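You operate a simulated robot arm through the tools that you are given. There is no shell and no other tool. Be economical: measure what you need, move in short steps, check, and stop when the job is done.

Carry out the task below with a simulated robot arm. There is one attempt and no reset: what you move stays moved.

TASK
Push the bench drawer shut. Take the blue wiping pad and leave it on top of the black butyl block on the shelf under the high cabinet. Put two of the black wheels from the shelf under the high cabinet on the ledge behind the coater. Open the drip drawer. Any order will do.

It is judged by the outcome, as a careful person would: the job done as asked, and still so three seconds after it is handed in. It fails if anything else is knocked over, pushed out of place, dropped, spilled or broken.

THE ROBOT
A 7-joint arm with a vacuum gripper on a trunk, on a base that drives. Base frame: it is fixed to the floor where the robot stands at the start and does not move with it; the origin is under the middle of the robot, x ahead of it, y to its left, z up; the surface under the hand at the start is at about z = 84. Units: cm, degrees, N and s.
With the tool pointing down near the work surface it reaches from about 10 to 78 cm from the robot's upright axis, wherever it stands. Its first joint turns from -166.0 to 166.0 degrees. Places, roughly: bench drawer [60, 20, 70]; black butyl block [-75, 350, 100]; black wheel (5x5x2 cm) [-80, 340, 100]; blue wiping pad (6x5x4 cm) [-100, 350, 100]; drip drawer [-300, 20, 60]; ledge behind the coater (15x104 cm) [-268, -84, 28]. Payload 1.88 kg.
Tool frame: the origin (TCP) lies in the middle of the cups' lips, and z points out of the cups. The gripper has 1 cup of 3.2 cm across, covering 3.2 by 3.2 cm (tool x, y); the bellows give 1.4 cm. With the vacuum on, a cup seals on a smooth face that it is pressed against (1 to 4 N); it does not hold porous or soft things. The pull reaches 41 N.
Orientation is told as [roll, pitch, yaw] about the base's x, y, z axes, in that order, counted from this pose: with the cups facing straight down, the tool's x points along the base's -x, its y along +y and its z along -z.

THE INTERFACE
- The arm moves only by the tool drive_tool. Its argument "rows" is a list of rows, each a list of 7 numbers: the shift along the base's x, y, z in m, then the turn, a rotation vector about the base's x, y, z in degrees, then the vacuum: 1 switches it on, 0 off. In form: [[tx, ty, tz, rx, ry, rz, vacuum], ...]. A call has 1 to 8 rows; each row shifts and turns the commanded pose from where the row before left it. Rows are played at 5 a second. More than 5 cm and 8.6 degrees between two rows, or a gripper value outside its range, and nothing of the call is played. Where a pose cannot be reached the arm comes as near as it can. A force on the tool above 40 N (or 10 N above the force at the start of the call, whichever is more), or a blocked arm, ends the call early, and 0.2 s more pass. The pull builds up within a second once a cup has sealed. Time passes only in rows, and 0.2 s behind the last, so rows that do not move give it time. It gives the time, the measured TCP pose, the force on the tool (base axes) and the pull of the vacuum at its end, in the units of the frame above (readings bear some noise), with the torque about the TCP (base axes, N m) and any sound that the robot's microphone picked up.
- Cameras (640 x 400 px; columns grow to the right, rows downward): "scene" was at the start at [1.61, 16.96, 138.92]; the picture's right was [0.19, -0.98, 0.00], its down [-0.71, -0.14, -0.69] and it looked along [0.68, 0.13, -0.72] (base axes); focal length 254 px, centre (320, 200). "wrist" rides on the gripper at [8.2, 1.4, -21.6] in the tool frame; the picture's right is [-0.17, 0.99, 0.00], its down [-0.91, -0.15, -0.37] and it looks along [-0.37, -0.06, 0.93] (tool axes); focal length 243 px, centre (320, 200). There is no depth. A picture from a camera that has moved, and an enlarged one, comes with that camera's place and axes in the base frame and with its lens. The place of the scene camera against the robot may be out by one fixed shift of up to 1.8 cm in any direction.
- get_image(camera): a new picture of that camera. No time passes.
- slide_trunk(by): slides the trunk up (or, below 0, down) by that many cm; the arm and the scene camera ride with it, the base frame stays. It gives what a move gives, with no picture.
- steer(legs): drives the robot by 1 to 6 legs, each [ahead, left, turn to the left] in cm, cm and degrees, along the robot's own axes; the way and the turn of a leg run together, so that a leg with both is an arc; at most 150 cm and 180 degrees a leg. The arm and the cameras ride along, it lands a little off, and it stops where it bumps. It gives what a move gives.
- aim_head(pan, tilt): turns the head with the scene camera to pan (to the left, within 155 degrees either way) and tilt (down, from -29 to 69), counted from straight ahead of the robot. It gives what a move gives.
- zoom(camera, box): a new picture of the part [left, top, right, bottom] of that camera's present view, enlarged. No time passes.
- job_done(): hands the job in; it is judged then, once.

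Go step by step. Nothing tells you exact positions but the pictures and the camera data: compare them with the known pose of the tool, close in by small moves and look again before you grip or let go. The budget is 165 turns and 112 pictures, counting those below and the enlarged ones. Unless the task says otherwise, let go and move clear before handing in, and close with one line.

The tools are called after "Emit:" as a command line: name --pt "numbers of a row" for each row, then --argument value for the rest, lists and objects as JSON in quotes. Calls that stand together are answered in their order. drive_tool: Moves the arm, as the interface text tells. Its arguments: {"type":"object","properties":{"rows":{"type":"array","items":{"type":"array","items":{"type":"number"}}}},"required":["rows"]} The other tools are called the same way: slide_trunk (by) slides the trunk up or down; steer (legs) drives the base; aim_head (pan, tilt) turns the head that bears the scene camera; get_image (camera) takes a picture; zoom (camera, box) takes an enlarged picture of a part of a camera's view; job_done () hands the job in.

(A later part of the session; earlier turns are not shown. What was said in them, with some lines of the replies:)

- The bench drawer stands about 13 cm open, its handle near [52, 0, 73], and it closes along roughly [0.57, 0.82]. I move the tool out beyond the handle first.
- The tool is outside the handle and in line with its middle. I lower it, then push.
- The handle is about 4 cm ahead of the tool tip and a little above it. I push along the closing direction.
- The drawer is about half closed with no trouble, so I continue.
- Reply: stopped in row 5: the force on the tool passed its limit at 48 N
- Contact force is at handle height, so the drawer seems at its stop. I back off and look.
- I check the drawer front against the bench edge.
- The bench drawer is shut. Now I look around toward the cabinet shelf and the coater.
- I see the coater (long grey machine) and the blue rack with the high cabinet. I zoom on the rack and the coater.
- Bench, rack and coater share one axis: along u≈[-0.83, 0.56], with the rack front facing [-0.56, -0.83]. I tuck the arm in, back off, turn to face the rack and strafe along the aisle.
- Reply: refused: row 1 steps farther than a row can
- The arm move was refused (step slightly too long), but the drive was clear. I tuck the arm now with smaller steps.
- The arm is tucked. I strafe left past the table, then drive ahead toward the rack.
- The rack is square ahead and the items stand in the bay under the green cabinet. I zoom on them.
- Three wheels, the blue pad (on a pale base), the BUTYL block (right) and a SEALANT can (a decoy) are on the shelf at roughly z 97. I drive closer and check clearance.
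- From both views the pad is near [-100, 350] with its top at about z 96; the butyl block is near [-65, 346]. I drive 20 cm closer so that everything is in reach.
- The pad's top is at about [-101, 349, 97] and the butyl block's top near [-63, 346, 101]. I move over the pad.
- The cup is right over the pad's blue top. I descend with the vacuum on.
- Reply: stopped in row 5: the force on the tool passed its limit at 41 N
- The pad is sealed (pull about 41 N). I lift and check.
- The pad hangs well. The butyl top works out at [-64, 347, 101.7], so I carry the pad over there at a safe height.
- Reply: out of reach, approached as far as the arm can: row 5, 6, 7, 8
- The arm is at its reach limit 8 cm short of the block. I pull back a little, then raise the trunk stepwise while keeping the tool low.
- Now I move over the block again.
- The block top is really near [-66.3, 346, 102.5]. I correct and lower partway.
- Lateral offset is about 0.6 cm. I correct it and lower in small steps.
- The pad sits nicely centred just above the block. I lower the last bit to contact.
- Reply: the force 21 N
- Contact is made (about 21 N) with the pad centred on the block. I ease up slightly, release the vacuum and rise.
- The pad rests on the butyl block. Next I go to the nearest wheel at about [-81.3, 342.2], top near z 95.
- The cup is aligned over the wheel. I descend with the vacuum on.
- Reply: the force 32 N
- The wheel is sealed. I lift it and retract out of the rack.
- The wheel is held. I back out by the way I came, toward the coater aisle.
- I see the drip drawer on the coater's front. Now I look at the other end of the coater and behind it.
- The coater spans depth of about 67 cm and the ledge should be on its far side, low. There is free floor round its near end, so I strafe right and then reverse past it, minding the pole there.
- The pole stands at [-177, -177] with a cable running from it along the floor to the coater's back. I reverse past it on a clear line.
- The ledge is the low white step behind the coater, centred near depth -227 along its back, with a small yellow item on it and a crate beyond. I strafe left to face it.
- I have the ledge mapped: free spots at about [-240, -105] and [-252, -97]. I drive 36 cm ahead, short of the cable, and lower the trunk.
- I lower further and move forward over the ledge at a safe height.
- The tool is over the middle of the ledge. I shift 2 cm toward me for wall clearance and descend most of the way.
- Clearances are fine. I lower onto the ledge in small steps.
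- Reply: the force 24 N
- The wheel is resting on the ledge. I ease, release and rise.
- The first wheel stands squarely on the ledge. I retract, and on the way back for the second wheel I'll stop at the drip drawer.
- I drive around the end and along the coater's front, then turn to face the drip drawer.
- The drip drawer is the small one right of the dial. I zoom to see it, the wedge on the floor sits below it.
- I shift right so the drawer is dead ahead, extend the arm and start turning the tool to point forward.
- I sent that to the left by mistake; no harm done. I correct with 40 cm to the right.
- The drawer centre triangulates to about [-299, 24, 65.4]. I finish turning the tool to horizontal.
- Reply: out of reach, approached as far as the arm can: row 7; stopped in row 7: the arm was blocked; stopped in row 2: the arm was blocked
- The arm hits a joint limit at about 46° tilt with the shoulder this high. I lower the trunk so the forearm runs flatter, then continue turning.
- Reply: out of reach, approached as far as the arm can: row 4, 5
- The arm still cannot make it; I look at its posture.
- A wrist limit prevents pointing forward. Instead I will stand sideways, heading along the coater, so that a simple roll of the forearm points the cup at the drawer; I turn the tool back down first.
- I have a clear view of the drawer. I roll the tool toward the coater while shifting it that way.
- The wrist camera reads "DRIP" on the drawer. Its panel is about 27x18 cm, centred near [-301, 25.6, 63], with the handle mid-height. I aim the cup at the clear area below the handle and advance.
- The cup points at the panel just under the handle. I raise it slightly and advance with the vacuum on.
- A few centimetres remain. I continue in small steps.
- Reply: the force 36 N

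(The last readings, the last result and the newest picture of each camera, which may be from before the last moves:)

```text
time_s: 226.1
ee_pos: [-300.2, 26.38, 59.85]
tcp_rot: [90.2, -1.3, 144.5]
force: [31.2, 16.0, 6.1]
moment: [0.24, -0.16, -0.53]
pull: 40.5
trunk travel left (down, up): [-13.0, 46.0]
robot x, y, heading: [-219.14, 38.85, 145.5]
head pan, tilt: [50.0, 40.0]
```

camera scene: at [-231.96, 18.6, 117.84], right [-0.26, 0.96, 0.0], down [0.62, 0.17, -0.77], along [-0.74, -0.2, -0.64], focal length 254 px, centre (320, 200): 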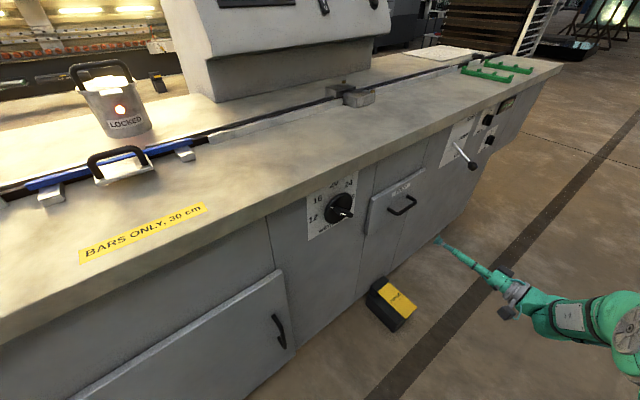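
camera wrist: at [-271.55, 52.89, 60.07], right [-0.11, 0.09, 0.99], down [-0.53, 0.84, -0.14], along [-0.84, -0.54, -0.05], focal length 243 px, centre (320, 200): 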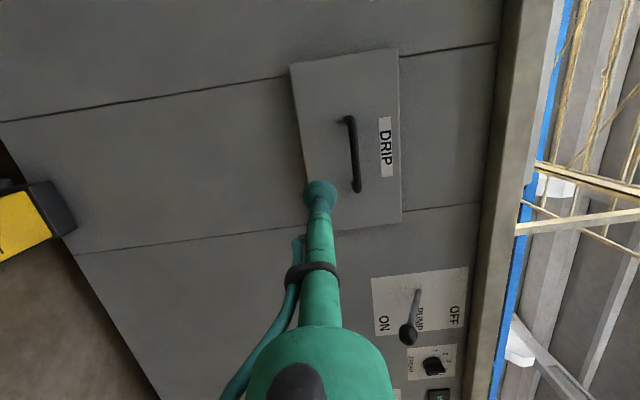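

Sealed with full pull. Now I pull the drawer straight out.

Emit:
drive_tool --pt "0.0087 0.0122 0 0 0 0 1" --pt "0.0087 0.0122 0 0 0 0 1" --pt "0.0116 0.0163 0 0 0 0 1" --pt "0.0116 0.0163 0 0 0 0 1" --pt "0.0116 0.0163 0 0 0 0 1" --pt "0.0116 0.0163 0 0 0 0 1"

Emit:
get_image --camera "scene"

```text
time_s: 227.5
ee_pos: [-293.83, 35.26, 59.81]
tcp_rot: [90.4, -1.3, 144.5]
force: [10.6, -7.9, 8.4]
moment: [0.11, -0.3, -0.4]
pull: 40.3
trunk travel left (down, up): [-13.0, 46.0]
robot x, y, heading: [-219.3, 38.52, 145.4]
head pan, tilt: [50.0, 40.0]
```

```text
44 pictures are left
camera scene: at [-231.85, 18.55, 117.85], right [-0.27, 0.96, 0.0], down [0.62, 0.17, -0.77], along [-0.74, -0.2, -0.64], focal length 254 px, centre (320, 200)
```

scene: 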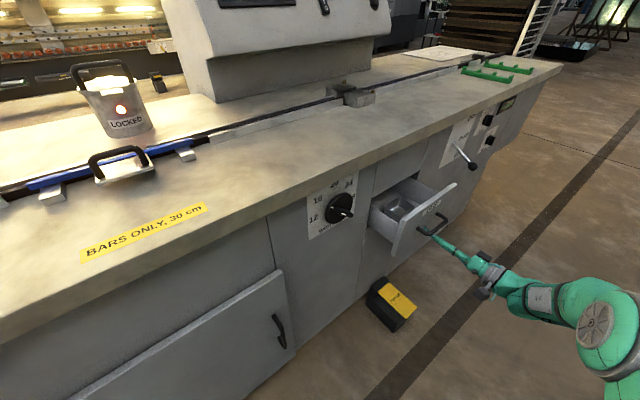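

The drawer slides out with its tray visible. I pull it further, easing the small side load.

Emit:
drive_tool --pt "0.0136 0.0148 0 0 0 0 1" --pt "0.0136 0.0148 0 0 0 0 1" --pt "0.0116 0.0163 0 0 0 0 1" --pt "0.0116 0.0163 0 0 0 0 1"

Emit:
get_image --camera "scene"

```text
time_s: 228.5
ee_pos: [-288.87, 41.55, 59.76]
tcp_rot: [90.4, -1.4, 144.4]
force: [-14.3, 10.1, 6.3]
moment: [0.07, -0.01, 0.15]
pull: 40.4
trunk travel left (down, up): [-13.0, 46.0]
robot x, y, heading: [-219.12, 38.66, 145.3]
head pan, tilt: [50.0, 40.0]
```

```text
43 pictures are left
camera scene: at [-232.0, 18.63, 117.85], right [-0.27, 0.96, 0.0], down [0.62, 0.17, -0.77], along [-0.74, -0.2, -0.64], focal length 254 px, centre (320, 200)
```

scene: 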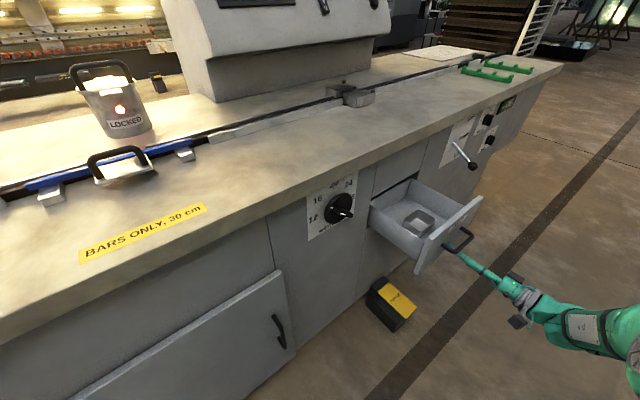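

It is about 19 cm open. I try a bit more to find its stop.

Emit:
drive_tool --pt "0.0067 0.0137 0 0 0 0 1" --pt "0.0087 0.0122 0 0 0 0 1" --pt "0.0058 0.0081 0 0 0 0 1"

```text
time_s: 229.1
ee_pos: [-287.69, 42.48, 59.38]
tcp_rot: [90.0, -1.1, 145.4]
force: [-14.7, -23.2, 0.2]
moment: [0.0, 0.03, -0.12]
pull: 41.1
trunk travel left (down, up): [-13.0, 46.0]
robot x, y, heading: [-219.26, 38.63, 145.5]
head pan, tilt: [50.0, 40.0]
stopped in row 2: the force on the tool passed its limit at 40 N (the readings are from after the stop); the commanded pose is now the measured one
```

That is the end stop: the drip drawer is fully open. I release the vacuum and back away.

Emit:
drive_tool --pt "-0.002 -0.003 0 0 0 0 0" --pt "0 0 0 0 0 0 0" --pt "0 0 0 0 0 0 0" --pt "0 0 0 0 0 0 0" --pt "0.0058 0.0081 0 0 0 0 0" --pt "0.0174 0.0244 0 0 0 0 0" --pt "0.0232 0.0326 0 0 0 0 0"

Emit:
get_image --camera "scene"

```text
time_s: 230.7
ee_pos: [-282.9, 49.12, 59.25]
tcp_rot: [90.2, -1.1, 145.0]
force: [-0.5, -0.4, 0.0]
moment: [0.01, -0.01, -0.02]
pull: 0.0
trunk travel left (down, up): [-13.0, 46.0]
robot x, y, heading: [-219.08, 38.83, 145.5]
head pan, tilt: [50.0, 40.0]
```

```text
42 pictures are left
camera scene: at [-231.92, 18.44, 117.83], right [-0.27, 0.96, 0.0], down [0.62, 0.17, -0.77], along [-0.74, -0.21, -0.64], focal length 254 px, centre (320, 200)
```

scene: 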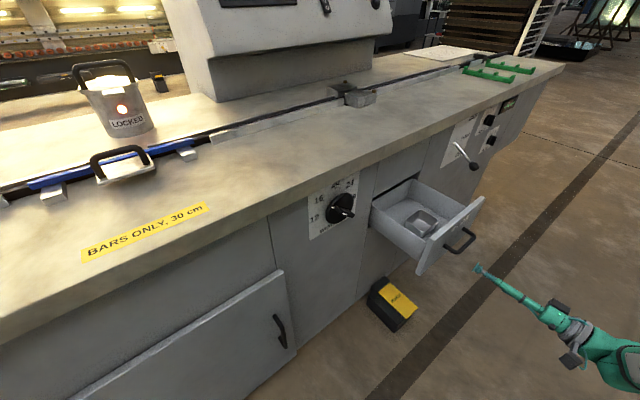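

The drip drawer stands open. I turn the tool back down and move it away from the coater.

Emit:
drive_tool --pt "0.0145 0.0204 0.01 6.9 -4.9 0 0" --pt "0.0145 0.0204 0.01 6.9 -4.9 0 0" --pt "0.0145 0.0204 0.01 6.9 -4.9 0 0" --pt "0.0145 0.0204 0.01 6.9 -4.9 0 0" --pt "0.0145 0.0204 0.01 6.9 -4.9 0 0"

Emit:
drive_tool --pt "0.0145 0.0204 0.01 6.9 -4.9 0 0" --pt "0.0145 0.0204 0.01 6.9 -4.9 0 0" --pt "0.0145 0.0204 0.01 6.9 -4.9 0 0" --pt "0 0 0.01 6.9 -4.9 0 0" --pt "0 0 0.01 6.9 -4.9 0 0" --pt "0 0 0 4.3 -3.05 0 0"

```text
time_s: 231.9
ee_pos: [-275.82, 59.35, 64.47]
tcp_rot: [47.6, -0.4, 145.6]
force: [0.6, 0.3, -0.5]
moment: [-0.05, 0.07, 0.01]
pull: 0.0
trunk travel left (down, up): [-13.0, 46.0]
robot x, y, heading: [-218.99, 38.46, 145.4]
head pan, tilt: [50.0, 40.0]
```

```text
time_s: 233.3
ee_pos: [-271.59, 65.2, 69.33]
tcp_rot: [0.1, 0.4, 145.7]
force: [-0.8, 0.0, 0.2]
moment: [-0.04, 0.04, 0.01]
pull: 0.0
trunk travel left (down, up): [-13.0, 46.0]
robot x, y, heading: [-219.29, 38.57, 145.5]
head pan, tilt: [50.0, 40.0]
```

Now for the second wheel: I tuck the arm, raise the trunk, move off from the coater and drive back to the rack.

Emit:
drive_tool --pt "0.036 -0.018 0 0 0 0 0" --pt "0.036 -0.018 0 0 0 0 0" --pt "0.036 -0.018 0 0 0 0 0" --pt "0.036 -0.018 0 0 0 0 0" --pt "0.036 -0.018 0 0 0 0 0" --pt "0.036 -0.018 0 0 0 0 0"

Emit:
slide_trunk --by 36

Emit:
steer --legs '[[0, -45, 0], [0, 0, -91.3]]'

```text
time_s: 234.7
ee_pos: [-249.73, 54.48, 69.29]
tcp_rot: [0.2, 0.5, 145.8]
force: [0.8, 0.0, 0.5]
moment: [0.0, -0.05, 0.01]
pull: 0.1
trunk travel left (down, up): [-13.0, 46.0]
robot x, y, heading: [-218.99, 38.71, 145.5]
head pan, tilt: [50.0, 40.0]
```

```text
time_s: 238.2
ee_pos: [-249.76, 54.45, 105.42]
tcp_rot: [0.2, 0.5, 145.8]
force: [0.9, 0.4, 0.6]
moment: [0.02, 0.0, -0.03]
pull: 0.0
trunk travel left (down, up): [-49.0, 10.0]
robot x, y, heading: [-219.06, 38.56, 145.4]
head pan, tilt: [50.0, 40.0]
```

```text
time_s: 244.8
ee_pos: [-177.05, 107.14, 105.31]
tcp_rot: [0.2, 0.4, 55.1]
force: [0.5, -0.5, 0.6]
moment: [0.01, 0.0, -0.02]
pull: 0.0
trunk travel left (down, up): [-49.0, 10.0]
robot x, y, heading: [-193.78, 76.67, 55.1]
head pan, tilt: [50.0, 40.0]
```

Emit:
steer --legs '[[0, 28, -1], [150, 0, 0]]'

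Emit:
aim_head --pan 0 --tilt 40

Emit:
get_image --camera "scene"

```text
time_s: 253.8
ee_pos: [-111.64, 245.02, 105.44]
tcp_rot: [0.2, 0.6, 54.7]
force: [-0.3, -0.4, 0.1]
moment: [-0.02, 0.03, -0.02]
pull: 0.0
trunk travel left (down, up): [-49.0, 10.0]
robot x, y, heading: [-127.74, 214.22, 54.5]
head pan, tilt: [50.0, 40.0]
```

```text
time_s: 255.0
ee_pos: [-111.64, 245.09, 105.4]
tcp_rot: [0.2, 0.6, 54.7]
force: [-0.1, -0.4, -0.5]
moment: [-0.02, 0.04, -0.02]
pull: 0.1
trunk travel left (down, up): [-49.0, 10.0]
robot x, y, heading: [-128.05, 214.74, 54.7]
head pan, tilt: [0.0, 40.0]
```

```text
41 pictures are left
camera scene: at [-140.18, 225.22, 153.83], right [0.81, -0.58, 0.0], down [-0.37, -0.52, -0.77], along [0.44, 0.62, -0.64], focal length 254 px, centre (320, 200)
```

scene: 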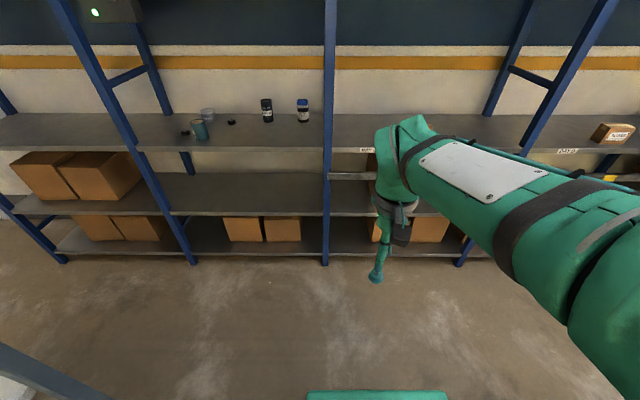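

Emit:
steer --legs '[[48, 0, 0], [0, 47, 0], [25, 0, -0.7]]'

Emit:
get_image --camera "wrist"

```text
time_s: 261.8
ee_pos: [-108.74, 332.94, 105.46]
tcp_rot: [0.2, 0.5, 53.8]
force: [-0.2, 0.5, 0.0]
moment: [-0.03, 0.01, 0.03]
pull: 0.1
trunk travel left (down, up): [-49.0, 10.0]
robot x, y, heading: [-125.2, 302.95, 53.3]
head pan, tilt: [0.0, 40.0]
```

```text
40 pictures are left
camera wrist: at [-114.53, 327.22, 127.06], right [-0.7, 0.72, 0.0], down [0.67, 0.65, 0.37], along [0.26, 0.26, -0.93], focal length 243 px, centre (320, 200)
```

wrist: 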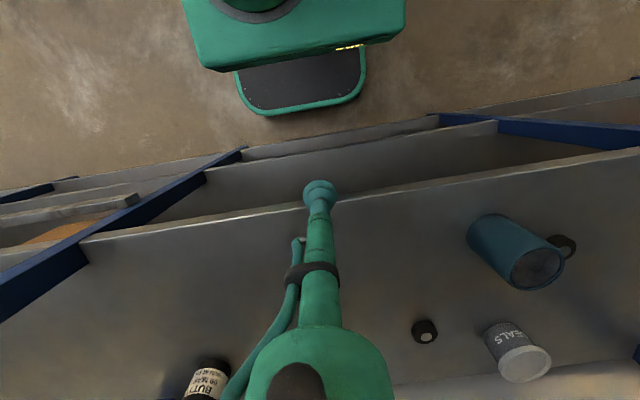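

The wheel is confirmed at [-100.4, 367.4]. I move over it.

Emit:
drive_tool --pt "0.0104 0.043 0 0 0 0 0" --pt "0.0104 0.043 0 0 0 0 0" --pt "0.0104 0.043 0 0 0 0 0" --pt "0.0104 0.043 0 0 0 0 0" --pt "0.0104 0.043 0 0 0 0 0" --pt "0.0104 0.043 0 0 0 0 0" --pt "0.0104 0.043 0 0 0 0 0" --pt "0.0104 0.043 -0.04 0 0 0 0"

Emit:
get_image --camera "wrist"

Emit:
zoom --camera "scene" --box '[160, 110, 420, 270]'

```text
refused: row 8 steps farther than a row can; nothing moved
```

```text
39 pictures are left
camera wrist: at [-114.53, 327.22, 127.06], right [-0.7, 0.72, 0.0], down [0.67, 0.65, 0.37], along [0.26, 0.26, -0.93], focal length 243 px, centre (320, 200)
```

wrist: 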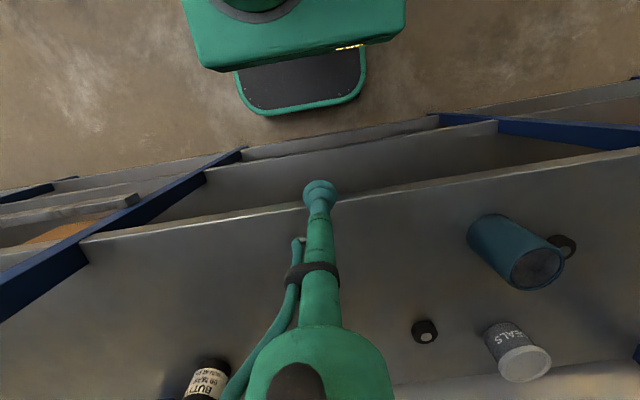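

```text
2.46 times, centred on (290, 190) of scene
camera zoom: at [-137.63, 313.66, 153.83], right [0.81, -0.59, 0.0], down [-0.38, -0.52, -0.77], along [0.45, 0.62, -0.64], focal length 626 px, centre (394, 225)
```

zoom: 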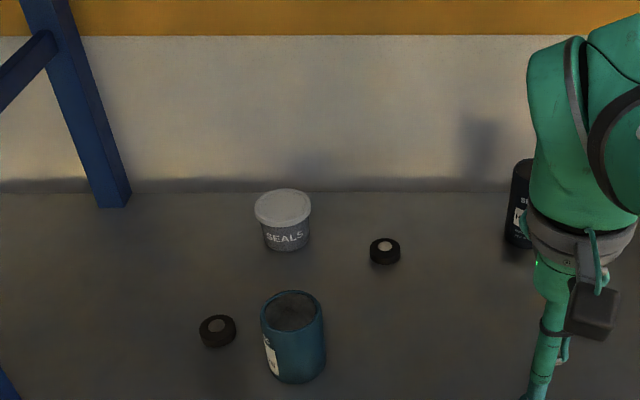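

The last row was too long; I resend with shorter steps.

Emit:
drive_tool --pt "0.0104 0.043 0 0 0 0 0" --pt "0.0104 0.043 0 0 0 0 0" --pt "0.0104 0.043 0 0 0 0 0" --pt "0.0104 0.043 0 0 0 0 0" --pt "0.0104 0.043 0 0 0 0 0" --pt "0.0104 0.043 0 0 0 0 0" --pt "0.0104 0.043 0 0 0 0 0" --pt "0.0104 0.043 0 0 0 0 0"

Emit:
drive_tool --pt "0 0 -0.04 0 0 0 0"

Emit:
get_image --camera "wrist"

```text
time_s: 263.6
ee_pos: [-100.21, 367.24, 105.44]
tcp_rot: [0.2, 0.5, 53.8]
force: [-0.1, 0.3, -0.3]
moment: [0.0, 0.01, 0.01]
pull: 0.1
trunk travel left (down, up): [-49.0, 10.0]
robot x, y, heading: [-125.47, 302.75, 53.5]
head pan, tilt: [0.0, 40.0]
```

```text
time_s: 264.0
ee_pos: [-100.16, 367.28, 101.44]
tcp_rot: [0.2, 0.3, 53.9]
force: [0.9, -0.7, -0.9]
moment: [0.05, 0.01, -0.01]
pull: 0.0
trunk travel left (down, up): [-49.0, 10.0]
robot x, y, heading: [-125.67, 303.11, 53.5]
head pan, tilt: [0.0, 40.0]
```

```text
37 pictures are left
camera wrist: at [-105.96, 361.5, 123.1], right [-0.7, 0.72, 0.0], down [0.67, 0.65, 0.37], along [0.26, 0.26, -0.93], focal length 243 px, centre (320, 200)
```

wrist: 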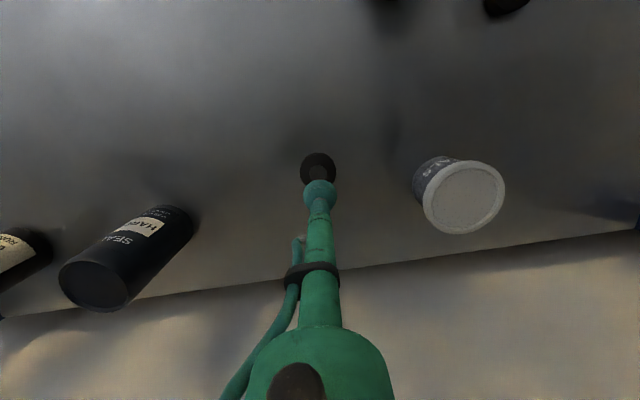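

I shift half a centimetre toward me and descend with the vacuum on.

Emit:
drive_tool --pt "-0.005 -0.005 -0.03 0 0 0 1" --pt "0 0 -0.02 0 0 0 1" --pt "0 0 -0.01 0 0 0 1" --pt "0 0 -0.005 0 0 0 1" --pt "0 0 0 0 0 0 1"

```text
time_s: 265.2
ee_pos: [-100.92, 366.89, 95.34]
tcp_rot: [0.3, 0.1, 53.9]
force: [-0.8, -3.0, 36.2]
moment: [-0.12, -0.21, -0.06]
pull: 40.6
trunk travel left (down, up): [-49.0, 10.0]
robot x, y, heading: [-125.96, 303.26, 53.6]
head pan, tilt: [0.0, 40.0]
```

Emit:
drive_tool --pt "0 0 0.02 0 0 0 1" --pt "0 0 0.04 0 0 0 1" --pt "0 0 0.04 0 0 0 1" --pt "0 0 0.01 0 0 0 1"

Emit:
drive_tool --pt "-0.0104 -0.043 0 0 0 0 1" --pt "-0.0104 -0.043 0 0 0 0 1" --pt "-0.0104 -0.043 0 0 0 0 1" --pt "-0.0104 -0.043 0 0 0 0 1" --pt "-0.0104 -0.043 0 0 0 0 1" --pt "-0.0104 -0.043 0 0 0 0 1" --pt "-0.0104 -0.043 0 0 0 0 1" --pt "-0.0104 -0.043 0 0 0 0 1"

Emit:
get_image --camera "wrist"

Emit:
get_image --camera "scene"

```text
time_s: 266.2
ee_pos: [-100.95, 366.83, 105.95]
tcp_rot: [0.2, 0.5, 53.8]
force: [-0.2, 0.7, 0.5]
moment: [-0.03, -0.03, 0.05]
pull: 40.5
trunk travel left (down, up): [-49.0, 10.0]
robot x, y, heading: [-125.49, 302.68, 53.5]
head pan, tilt: [0.0, 40.0]
```

```text
time_s: 268.0
ee_pos: [-109.39, 332.32, 105.69]
tcp_rot: [0.2, 0.5, 53.8]
force: [0.1, 0.0, -0.2]
moment: [-0.05, -0.02, 0.01]
pull: 40.7
trunk travel left (down, up): [-49.0, 10.0]
robot x, y, heading: [-125.8, 302.8, 53.5]
head pan, tilt: [0.0, 40.0]
```

```text
36 pictures are left
camera wrist: at [-115.29, 326.56, 127.34], right [-0.7, 0.72, 0.0], down [0.67, 0.65, 0.37], along [0.26, 0.26, -0.93], focal length 243 px, centre (320, 200)
```

wrist: 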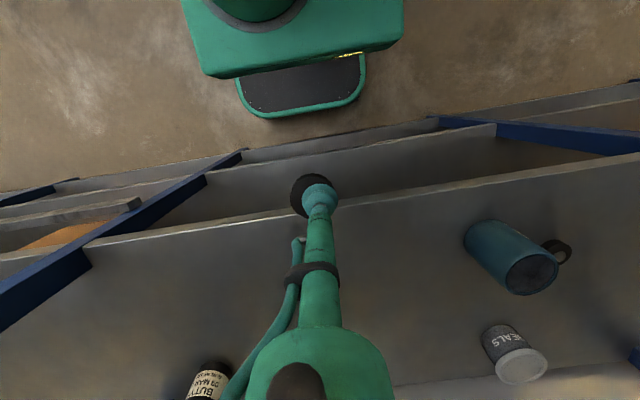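

```text
35 pictures are left
camera scene: at [-137.63, 313.67, 153.83], right [0.81, -0.59, 0.0], down [-0.38, -0.52, -0.77], along [0.45, 0.62, -0.64], focal length 254 px, centre (320, 200)
```

scene: 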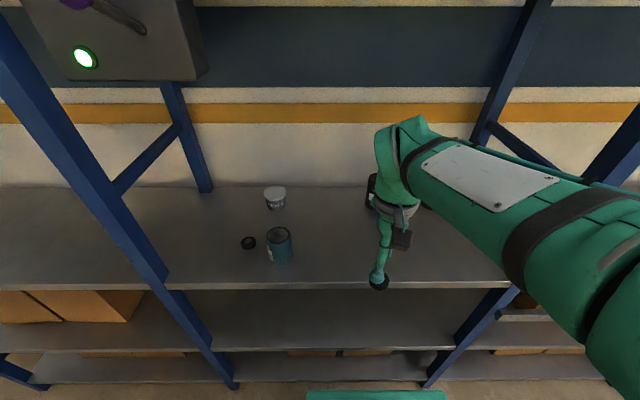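

The second wheel is held. I back out along the same clear route.

Emit:
steer --legs '[[-28, 0, 0], [0, -50, 0.7], [-130, 0, 0], [-65, 0, 0]]'

```text
time_s: 270.0
ee_pos: [-124.87, 310.76, 105.69]
tcp_rot: [0.2, 0.4, 53.4]
force: [0.4, -0.3, 0.1]
moment: [-0.02, -0.05, 0.02]
pull: 40.7
trunk travel left (down, up): [-49.0, 10.0]
robot x, y, heading: [-141.44, 281.53, 53.4]
head pan, tilt: [0.0, 40.0]
stopped in leg 1: the robot was blocked; the commanded pose is now the measured one
```

It bumped something behind after 26 cm. I look back left before moving.

Emit:
aim_head --pan 130 --tilt 50

Emit:
get_image --camera "scene"

```text
time_s: 272.1
ee_pos: [-124.83, 310.69, 105.66]
tcp_rot: [0.2, 0.5, 53.5]
force: [0.3, -0.4, 0.0]
moment: [-0.02, -0.01, 0.0]
pull: 40.9
trunk travel left (down, up): [-49.0, 10.0]
robot x, y, heading: [-141.38, 281.33, 53.2]
head pan, tilt: [130.0, 50.0]
```

```text
34 pictures are left
camera scene: at [-166.02, 285.0, 152.42], right [-0.06, 1.0, 0.0], down [0.76, 0.04, -0.64], along [-0.64, -0.04, -0.77], focal length 254 px, centre (320, 200)
```

scene: 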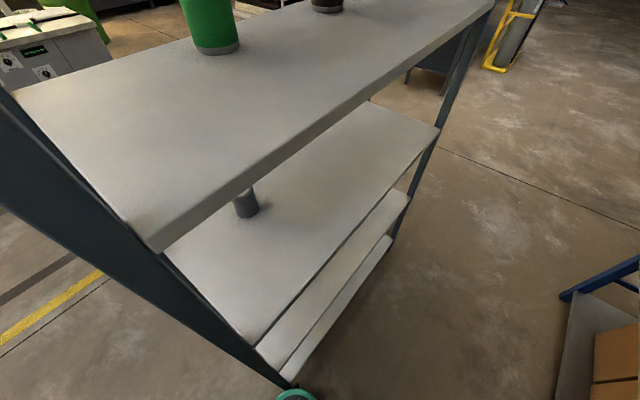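

The base just touched the corner post of the silver rack at about [-176, 267]; its contents stand unmoved. I move ahead a touch, then right before backing.

Emit:
steer --legs '[[6, 0, 0], [0, -52, 0.8]]'

Emit:
get_image --camera "scene"

```text
time_s: 275.7
ee_pos: [-80.47, 285.2, 105.8]
tcp_rot: [0.2, 0.3, 53.7]
force: [-0.1, -0.7, 0.3]
moment: [-0.03, -0.03, 0.03]
pull: 40.7
trunk travel left (down, up): [-49.0, 10.0]
robot x, y, heading: [-96.65, 255.62, 53.5]
head pan, tilt: [130.0, 50.0]
```

```text
33 pictures are left
camera scene: at [-121.36, 259.19, 152.41], right [-0.06, 1.0, 0.0], down [0.76, 0.05, -0.64], along [-0.64, -0.04, -0.77], focal length 254 px, centre (320, 200)
```

scene: 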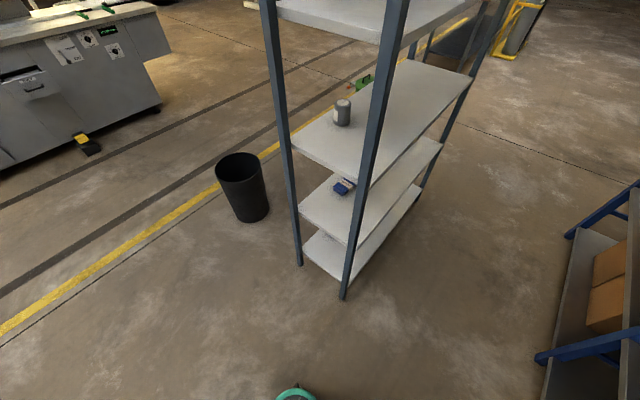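

The silver rack is undisturbed. I continue back to the aisle and along to the coater's near end.

Emit:
steer --legs '[[-150, 0, 0], [-50, 0, 0.5], [0, -150, 0], [0, -100, 0]]'

```text
time_s: 297.5
ee_pos: [-6.18, -22.51, 105.72]
tcp_rot: [0.2, 0.3, 55.7]
force: [0.1, -0.1, 0.7]
moment: [0.0, 0.01, 0.0]
pull: 40.7
trunk travel left (down, up): [-49.0, 10.0]
robot x, y, heading: [-21.2, -52.78, 55.6]
head pan, tilt: [130.0, 50.0]
```

Emit:
steer --legs '[[0, -14, -1.2], [-150, 0, 0], [-112, 0, 0]]'

```text
time_s: 311.4
ee_pos: [-149.99, -247.75, 105.83]
tcp_rot: [0.2, 0.5, 53.9]
force: [-0.4, 0.2, -1.1]
moment: [-0.02, -0.02, -0.01]
pull: 40.6
trunk travel left (down, up): [-49.0, 10.0]
robot x, y, heading: [-166.05, -277.48, 53.5]
head pan, tilt: [130.0, 50.0]
```

Emit:
steer --legs '[[0, 150, 0], [0, 12, 1], [28, 0, 0]]'

Emit:
aim_head --pan 0 --tilt 40

Emit:
get_image --camera "scene"

```text
time_s: 321.1
ee_pos: [-265.32, -131.56, 105.57]
tcp_rot: [0.1, 0.4, 56.8]
force: [0.3, -0.4, -0.8]
moment: [-0.05, 0.0, 0.0]
pull: 41.3
trunk travel left (down, up): [-49.0, 10.0]
robot x, y, heading: [-280.2, -161.35, 56.6]
head pan, tilt: [130.0, 50.0]
```

```text
time_s: 323.2
ee_pos: [-265.36, -131.51, 105.69]
tcp_rot: [0.3, 0.4, 56.9]
force: [0.0, -0.2, 0.1]
moment: [-0.04, -0.02, 0.0]
pull: 40.9
trunk travel left (down, up): [-49.0, 10.0]
robot x, y, heading: [-279.6, -161.91, 56.8]
head pan, tilt: [0.0, 40.0]
```

```text
32 pictures are left
camera scene: at [-292.53, -151.67, 153.83], right [0.83, -0.55, 0.0], down [-0.35, -0.54, -0.77], along [0.42, 0.64, -0.64], focal length 254 px, centre (320, 200)
```

scene: 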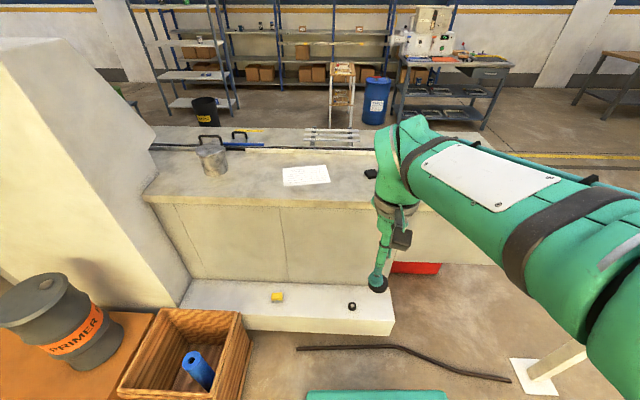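

The first wheel still stands on the ledge. I move up 6 cm, lower the trunk and reach over the second spot at [-253.8, -98.3].

Emit:
steer --legs '[[6, 0, -1]]'

Emit:
slide_trunk --by -45

```text
time_s: 324.2
ee_pos: [-261.39, -126.69, 105.73]
tcp_rot: [0.2, 0.4, 55.7]
force: [0.0, -0.1, 0.1]
moment: [0.0, -0.02, 0.02]
pull: 41.0
trunk travel left (down, up): [-49.0, 10.0]
robot x, y, heading: [-276.27, -156.33, 55.7]
head pan, tilt: [0.0, 40.0]
```

```text
refused: -45 is not a number from -40 to 40
```

Emit:
slide_trunk --by -40

Emit:
slide_trunk --by -5

Emit:
drive_tool --pt "0.0109 0.0403 0 0 0 0 1" --pt "0.0109 0.0403 0 0 0 0 1" --pt "0.0109 0.0403 0 0 0 0 1" --pt "0.0109 0.0403 0 0 0 0 1" --pt "0.0109 0.0403 0 0 0 0 1" --pt "0.0109 0.0403 0 0 0 0 1" --pt "0.0109 0.0403 0 0 0 0 1"

Emit:
get_image --camera "wrist"

```text
time_s: 328.0
ee_pos: [-261.44, -126.73, 65.71]
tcp_rot: [0.2, 0.4, 55.7]
force: [-1.0, 0.4, 0.2]
moment: [-0.04, -0.04, 0.01]
pull: 41.0
trunk travel left (down, up): [-9.0, 50.0]
robot x, y, heading: [-276.33, -156.72, 55.5]
head pan, tilt: [0.0, 40.0]
```

```text
time_s: 328.9
ee_pos: [-261.42, -126.75, 60.75]
tcp_rot: [0.2, 0.4, 55.8]
force: [-0.4, -0.4, 0.2]
moment: [0.0, -0.01, 0.02]
pull: 41.1
trunk travel left (down, up): [-4.0, 55.0]
robot x, y, heading: [-276.43, -156.79, 55.4]
head pan, tilt: [0.0, 40.0]
```

```text
time_s: 330.6
ee_pos: [-253.79, -98.5, 60.52]
tcp_rot: [0.2, 0.4, 55.8]
force: [-0.6, 0.3, 0.4]
moment: [0.0, 0.01, 0.02]
pull: 41.0
trunk travel left (down, up): [-4.0, 55.0]
robot x, y, heading: [-276.5, -156.35, 55.7]
head pan, tilt: [0.0, 40.0]
```

```text
31 pictures are left
camera wrist: at [-259.25, -104.6, 82.2], right [-0.72, 0.69, 0.0], down [0.64, 0.67, 0.37], along [0.25, 0.27, -0.93], focal length 243 px, centre (320, 200)
```

wrist: 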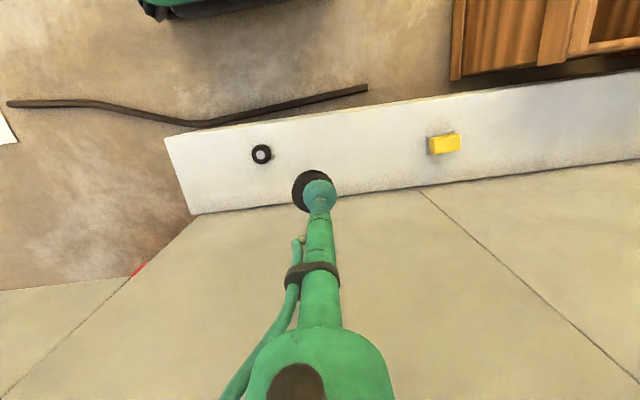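

The spot lies between the first wheel and the yellow item, well on the ledge. I descend.

Emit:
drive_tool --pt "0 0 -0.045 0 0 0 1" --pt "0 0 -0.045 0 0 0 1" --pt "0 0 -0.045 0 0 0 1" --pt "0 0 -0.045 0 0 0 1" --pt "0 0 -0.045 0 0 0 1" --pt "0 0 -0.03 0 0 0 1" --pt "0 0 -0.03 0 0 0 1" --pt "0 0 -0.01 0 0 0 1"

Emit:
get_image --camera "wrist"

```text
time_s: 332.4
ee_pos: [-253.92, -98.52, 31.36]
tcp_rot: [0.2, 0.4, 55.7]
force: [0.1, 0.5, 0.2]
moment: [-0.01, 0.0, 0.02]
pull: 41.4
trunk travel left (down, up): [-4.0, 55.0]
robot x, y, heading: [-276.51, -156.93, 55.7]
head pan, tilt: [0.0, 40.0]
```

```text
30 pictures are left
camera wrist: at [-259.35, -104.53, 53.09], right [-0.72, 0.69, 0.0], down [0.64, 0.67, 0.37], along [0.25, 0.27, -0.93], focal length 243 px, centre (320, 200)
```

wrist: 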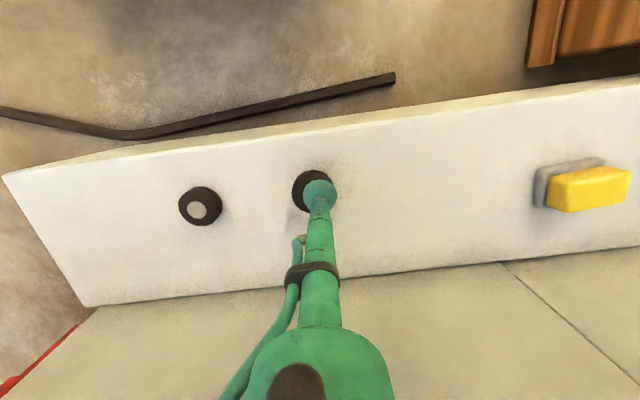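

Emit:
drive_tool --pt "0 0 -0.008 0 0 0 1" --pt "0 0 -0.005 0 0 0 1" --pt "0 0 -0.004 0 0 0 1" --pt "0 0 0 0 0 0 1"

```text
time_s: 333.4
ee_pos: [-253.62, -98.34, 29.67]
tcp_rot: [0.3, 0.3, 55.8]
force: [-1.4, -5.2, 14.7]
moment: [-0.09, -0.11, -0.06]
pull: 40.5
trunk travel left (down, up): [-4.0, 55.0]
robot x, y, heading: [-276.79, -156.68, 55.4]
head pan, tilt: [0.0, 40.0]
```

The wheel is on the ledge. I release and rise.

Emit:
drive_tool --pt "0 0 0.003 0 0 0 0" --pt "0 0 0 0 0 0 0" --pt "0 0 0 0 0 0 0" --pt "0 0 0 0 0 0 0" --pt "0 0 0.01 0 0 0 0" --pt "0 0 0.03 0 0 0 0" --pt "0 0 0.05 0 0 0 0" --pt "0 0 0.05 0 0 0 0"

Emit:
drive_tool --pt "0 0 0.05 0 0 0 0" --pt "0 0 0.05 0 0 0 0" --pt "0 0 0.05 0 0 0 0" --pt "-0.011 -0.04 0 0 0 0 0" --pt "-0.011 -0.04 0 0 0 0 0" --pt "-0.011 -0.04 0 0 0 0 0" --pt "-0.011 -0.04 0 0 0 0 0" --pt "-0.011 -0.04 0 0 0 0 0"

Emit:
get_image --camera "scene"

```text
time_s: 335.1
ee_pos: [-254.03, -98.7, 43.92]
tcp_rot: [0.2, 0.5, 55.8]
force: [-1.0, 0.3, -0.7]
moment: [-0.01, -0.01, 0.0]
pull: 0.1
trunk travel left (down, up): [-4.0, 55.0]
robot x, y, heading: [-276.49, -156.99, 55.4]
head pan, tilt: [0.0, 40.0]
```

```text
time_s: 336.9
ee_pos: [-259.1, -118.64, 58.91]
tcp_rot: [0.2, 0.5, 55.8]
force: [-0.3, 0.5, -0.6]
moment: [-0.01, -0.01, -0.02]
pull: 0.0
trunk travel left (down, up): [-4.0, 55.0]
robot x, y, heading: [-276.5, -156.9, 55.5]
head pan, tilt: [0.0, 40.0]
```

```text
29 pictures are left
camera scene: at [-288.92, -146.37, 108.83], right [0.83, -0.56, 0.0], down [-0.36, -0.53, -0.77], along [0.43, 0.63, -0.64], focal length 254 px, centre (320, 200)
```

scene: 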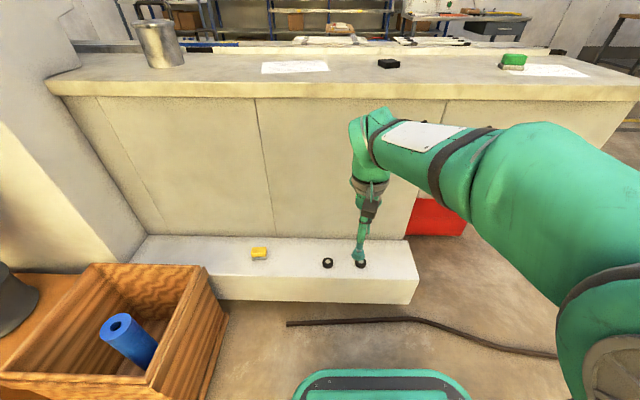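

Both wheels rest on the ledge. A last zoom at the bench drawer and the shelf from here.

Emit:
aim_head --pan 0 --tilt 20

Emit:
slide_trunk --by 35

Emit:
zoom --camera "scene" --box '[100, 60, 560, 220]'

```text
time_s: 337.8
ee_pos: [-259.06, -118.55, 58.87]
tcp_rot: [0.2, 0.3, 55.8]
force: [0.3, 0.7, -0.6]
moment: [0.04, 0.03, -0.02]
pull: 0.0
trunk travel left (down, up): [-4.0, 55.0]
robot x, y, heading: [-276.45, -156.9, 55.4]
head pan, tilt: [0.0, 20.0]
```

```text
time_s: 341.2
ee_pos: [-259.11, -118.71, 93.95]
tcp_rot: [0.2, 0.5, 55.8]
force: [0.2, -0.3, 0.3]
moment: [-0.01, 0.0, 0.03]
pull: 0.0
trunk travel left (down, up): [-39.0, 20.0]
robot x, y, heading: [-276.47, -157.16, 55.7]
head pan, tilt: [0.0, 20.0]
```

```text
1.39 times, centred on (330, 140) of scene
camera zoom: at [-288.48, -145.72, 146.97], right [0.83, -0.56, 0.0], down [-0.19, -0.28, -0.94], along [0.53, 0.78, -0.34], focal length 354 px, centre (306, 284)
```

zoom: 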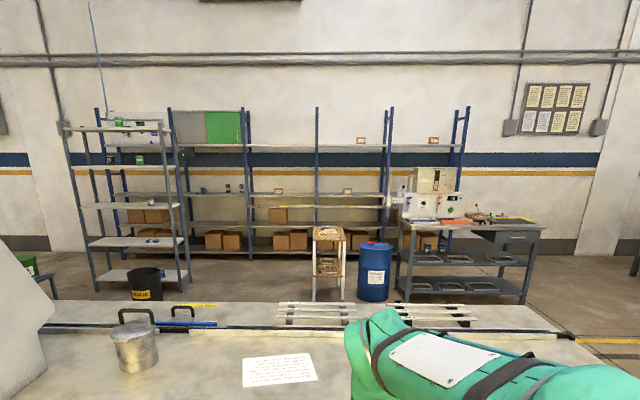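

Everything stands in order: the bench drawer looks shut, the pad was on the butyl block when I last went by, both wheels are on the ledge, and the drip drawer was open when I left it. The arm is clear, so I hand in.

Emit:
job_done

```text
The job is handed in.
```

I've handed the job in: the bench drawer is shut, the blue pad is on the black butyl block, two black wheels are on the ledge behind the coater, and the drip drawer is open. On the way, the base touched a corner post of the silver rack once; the rack and the items on it looked unmoved.
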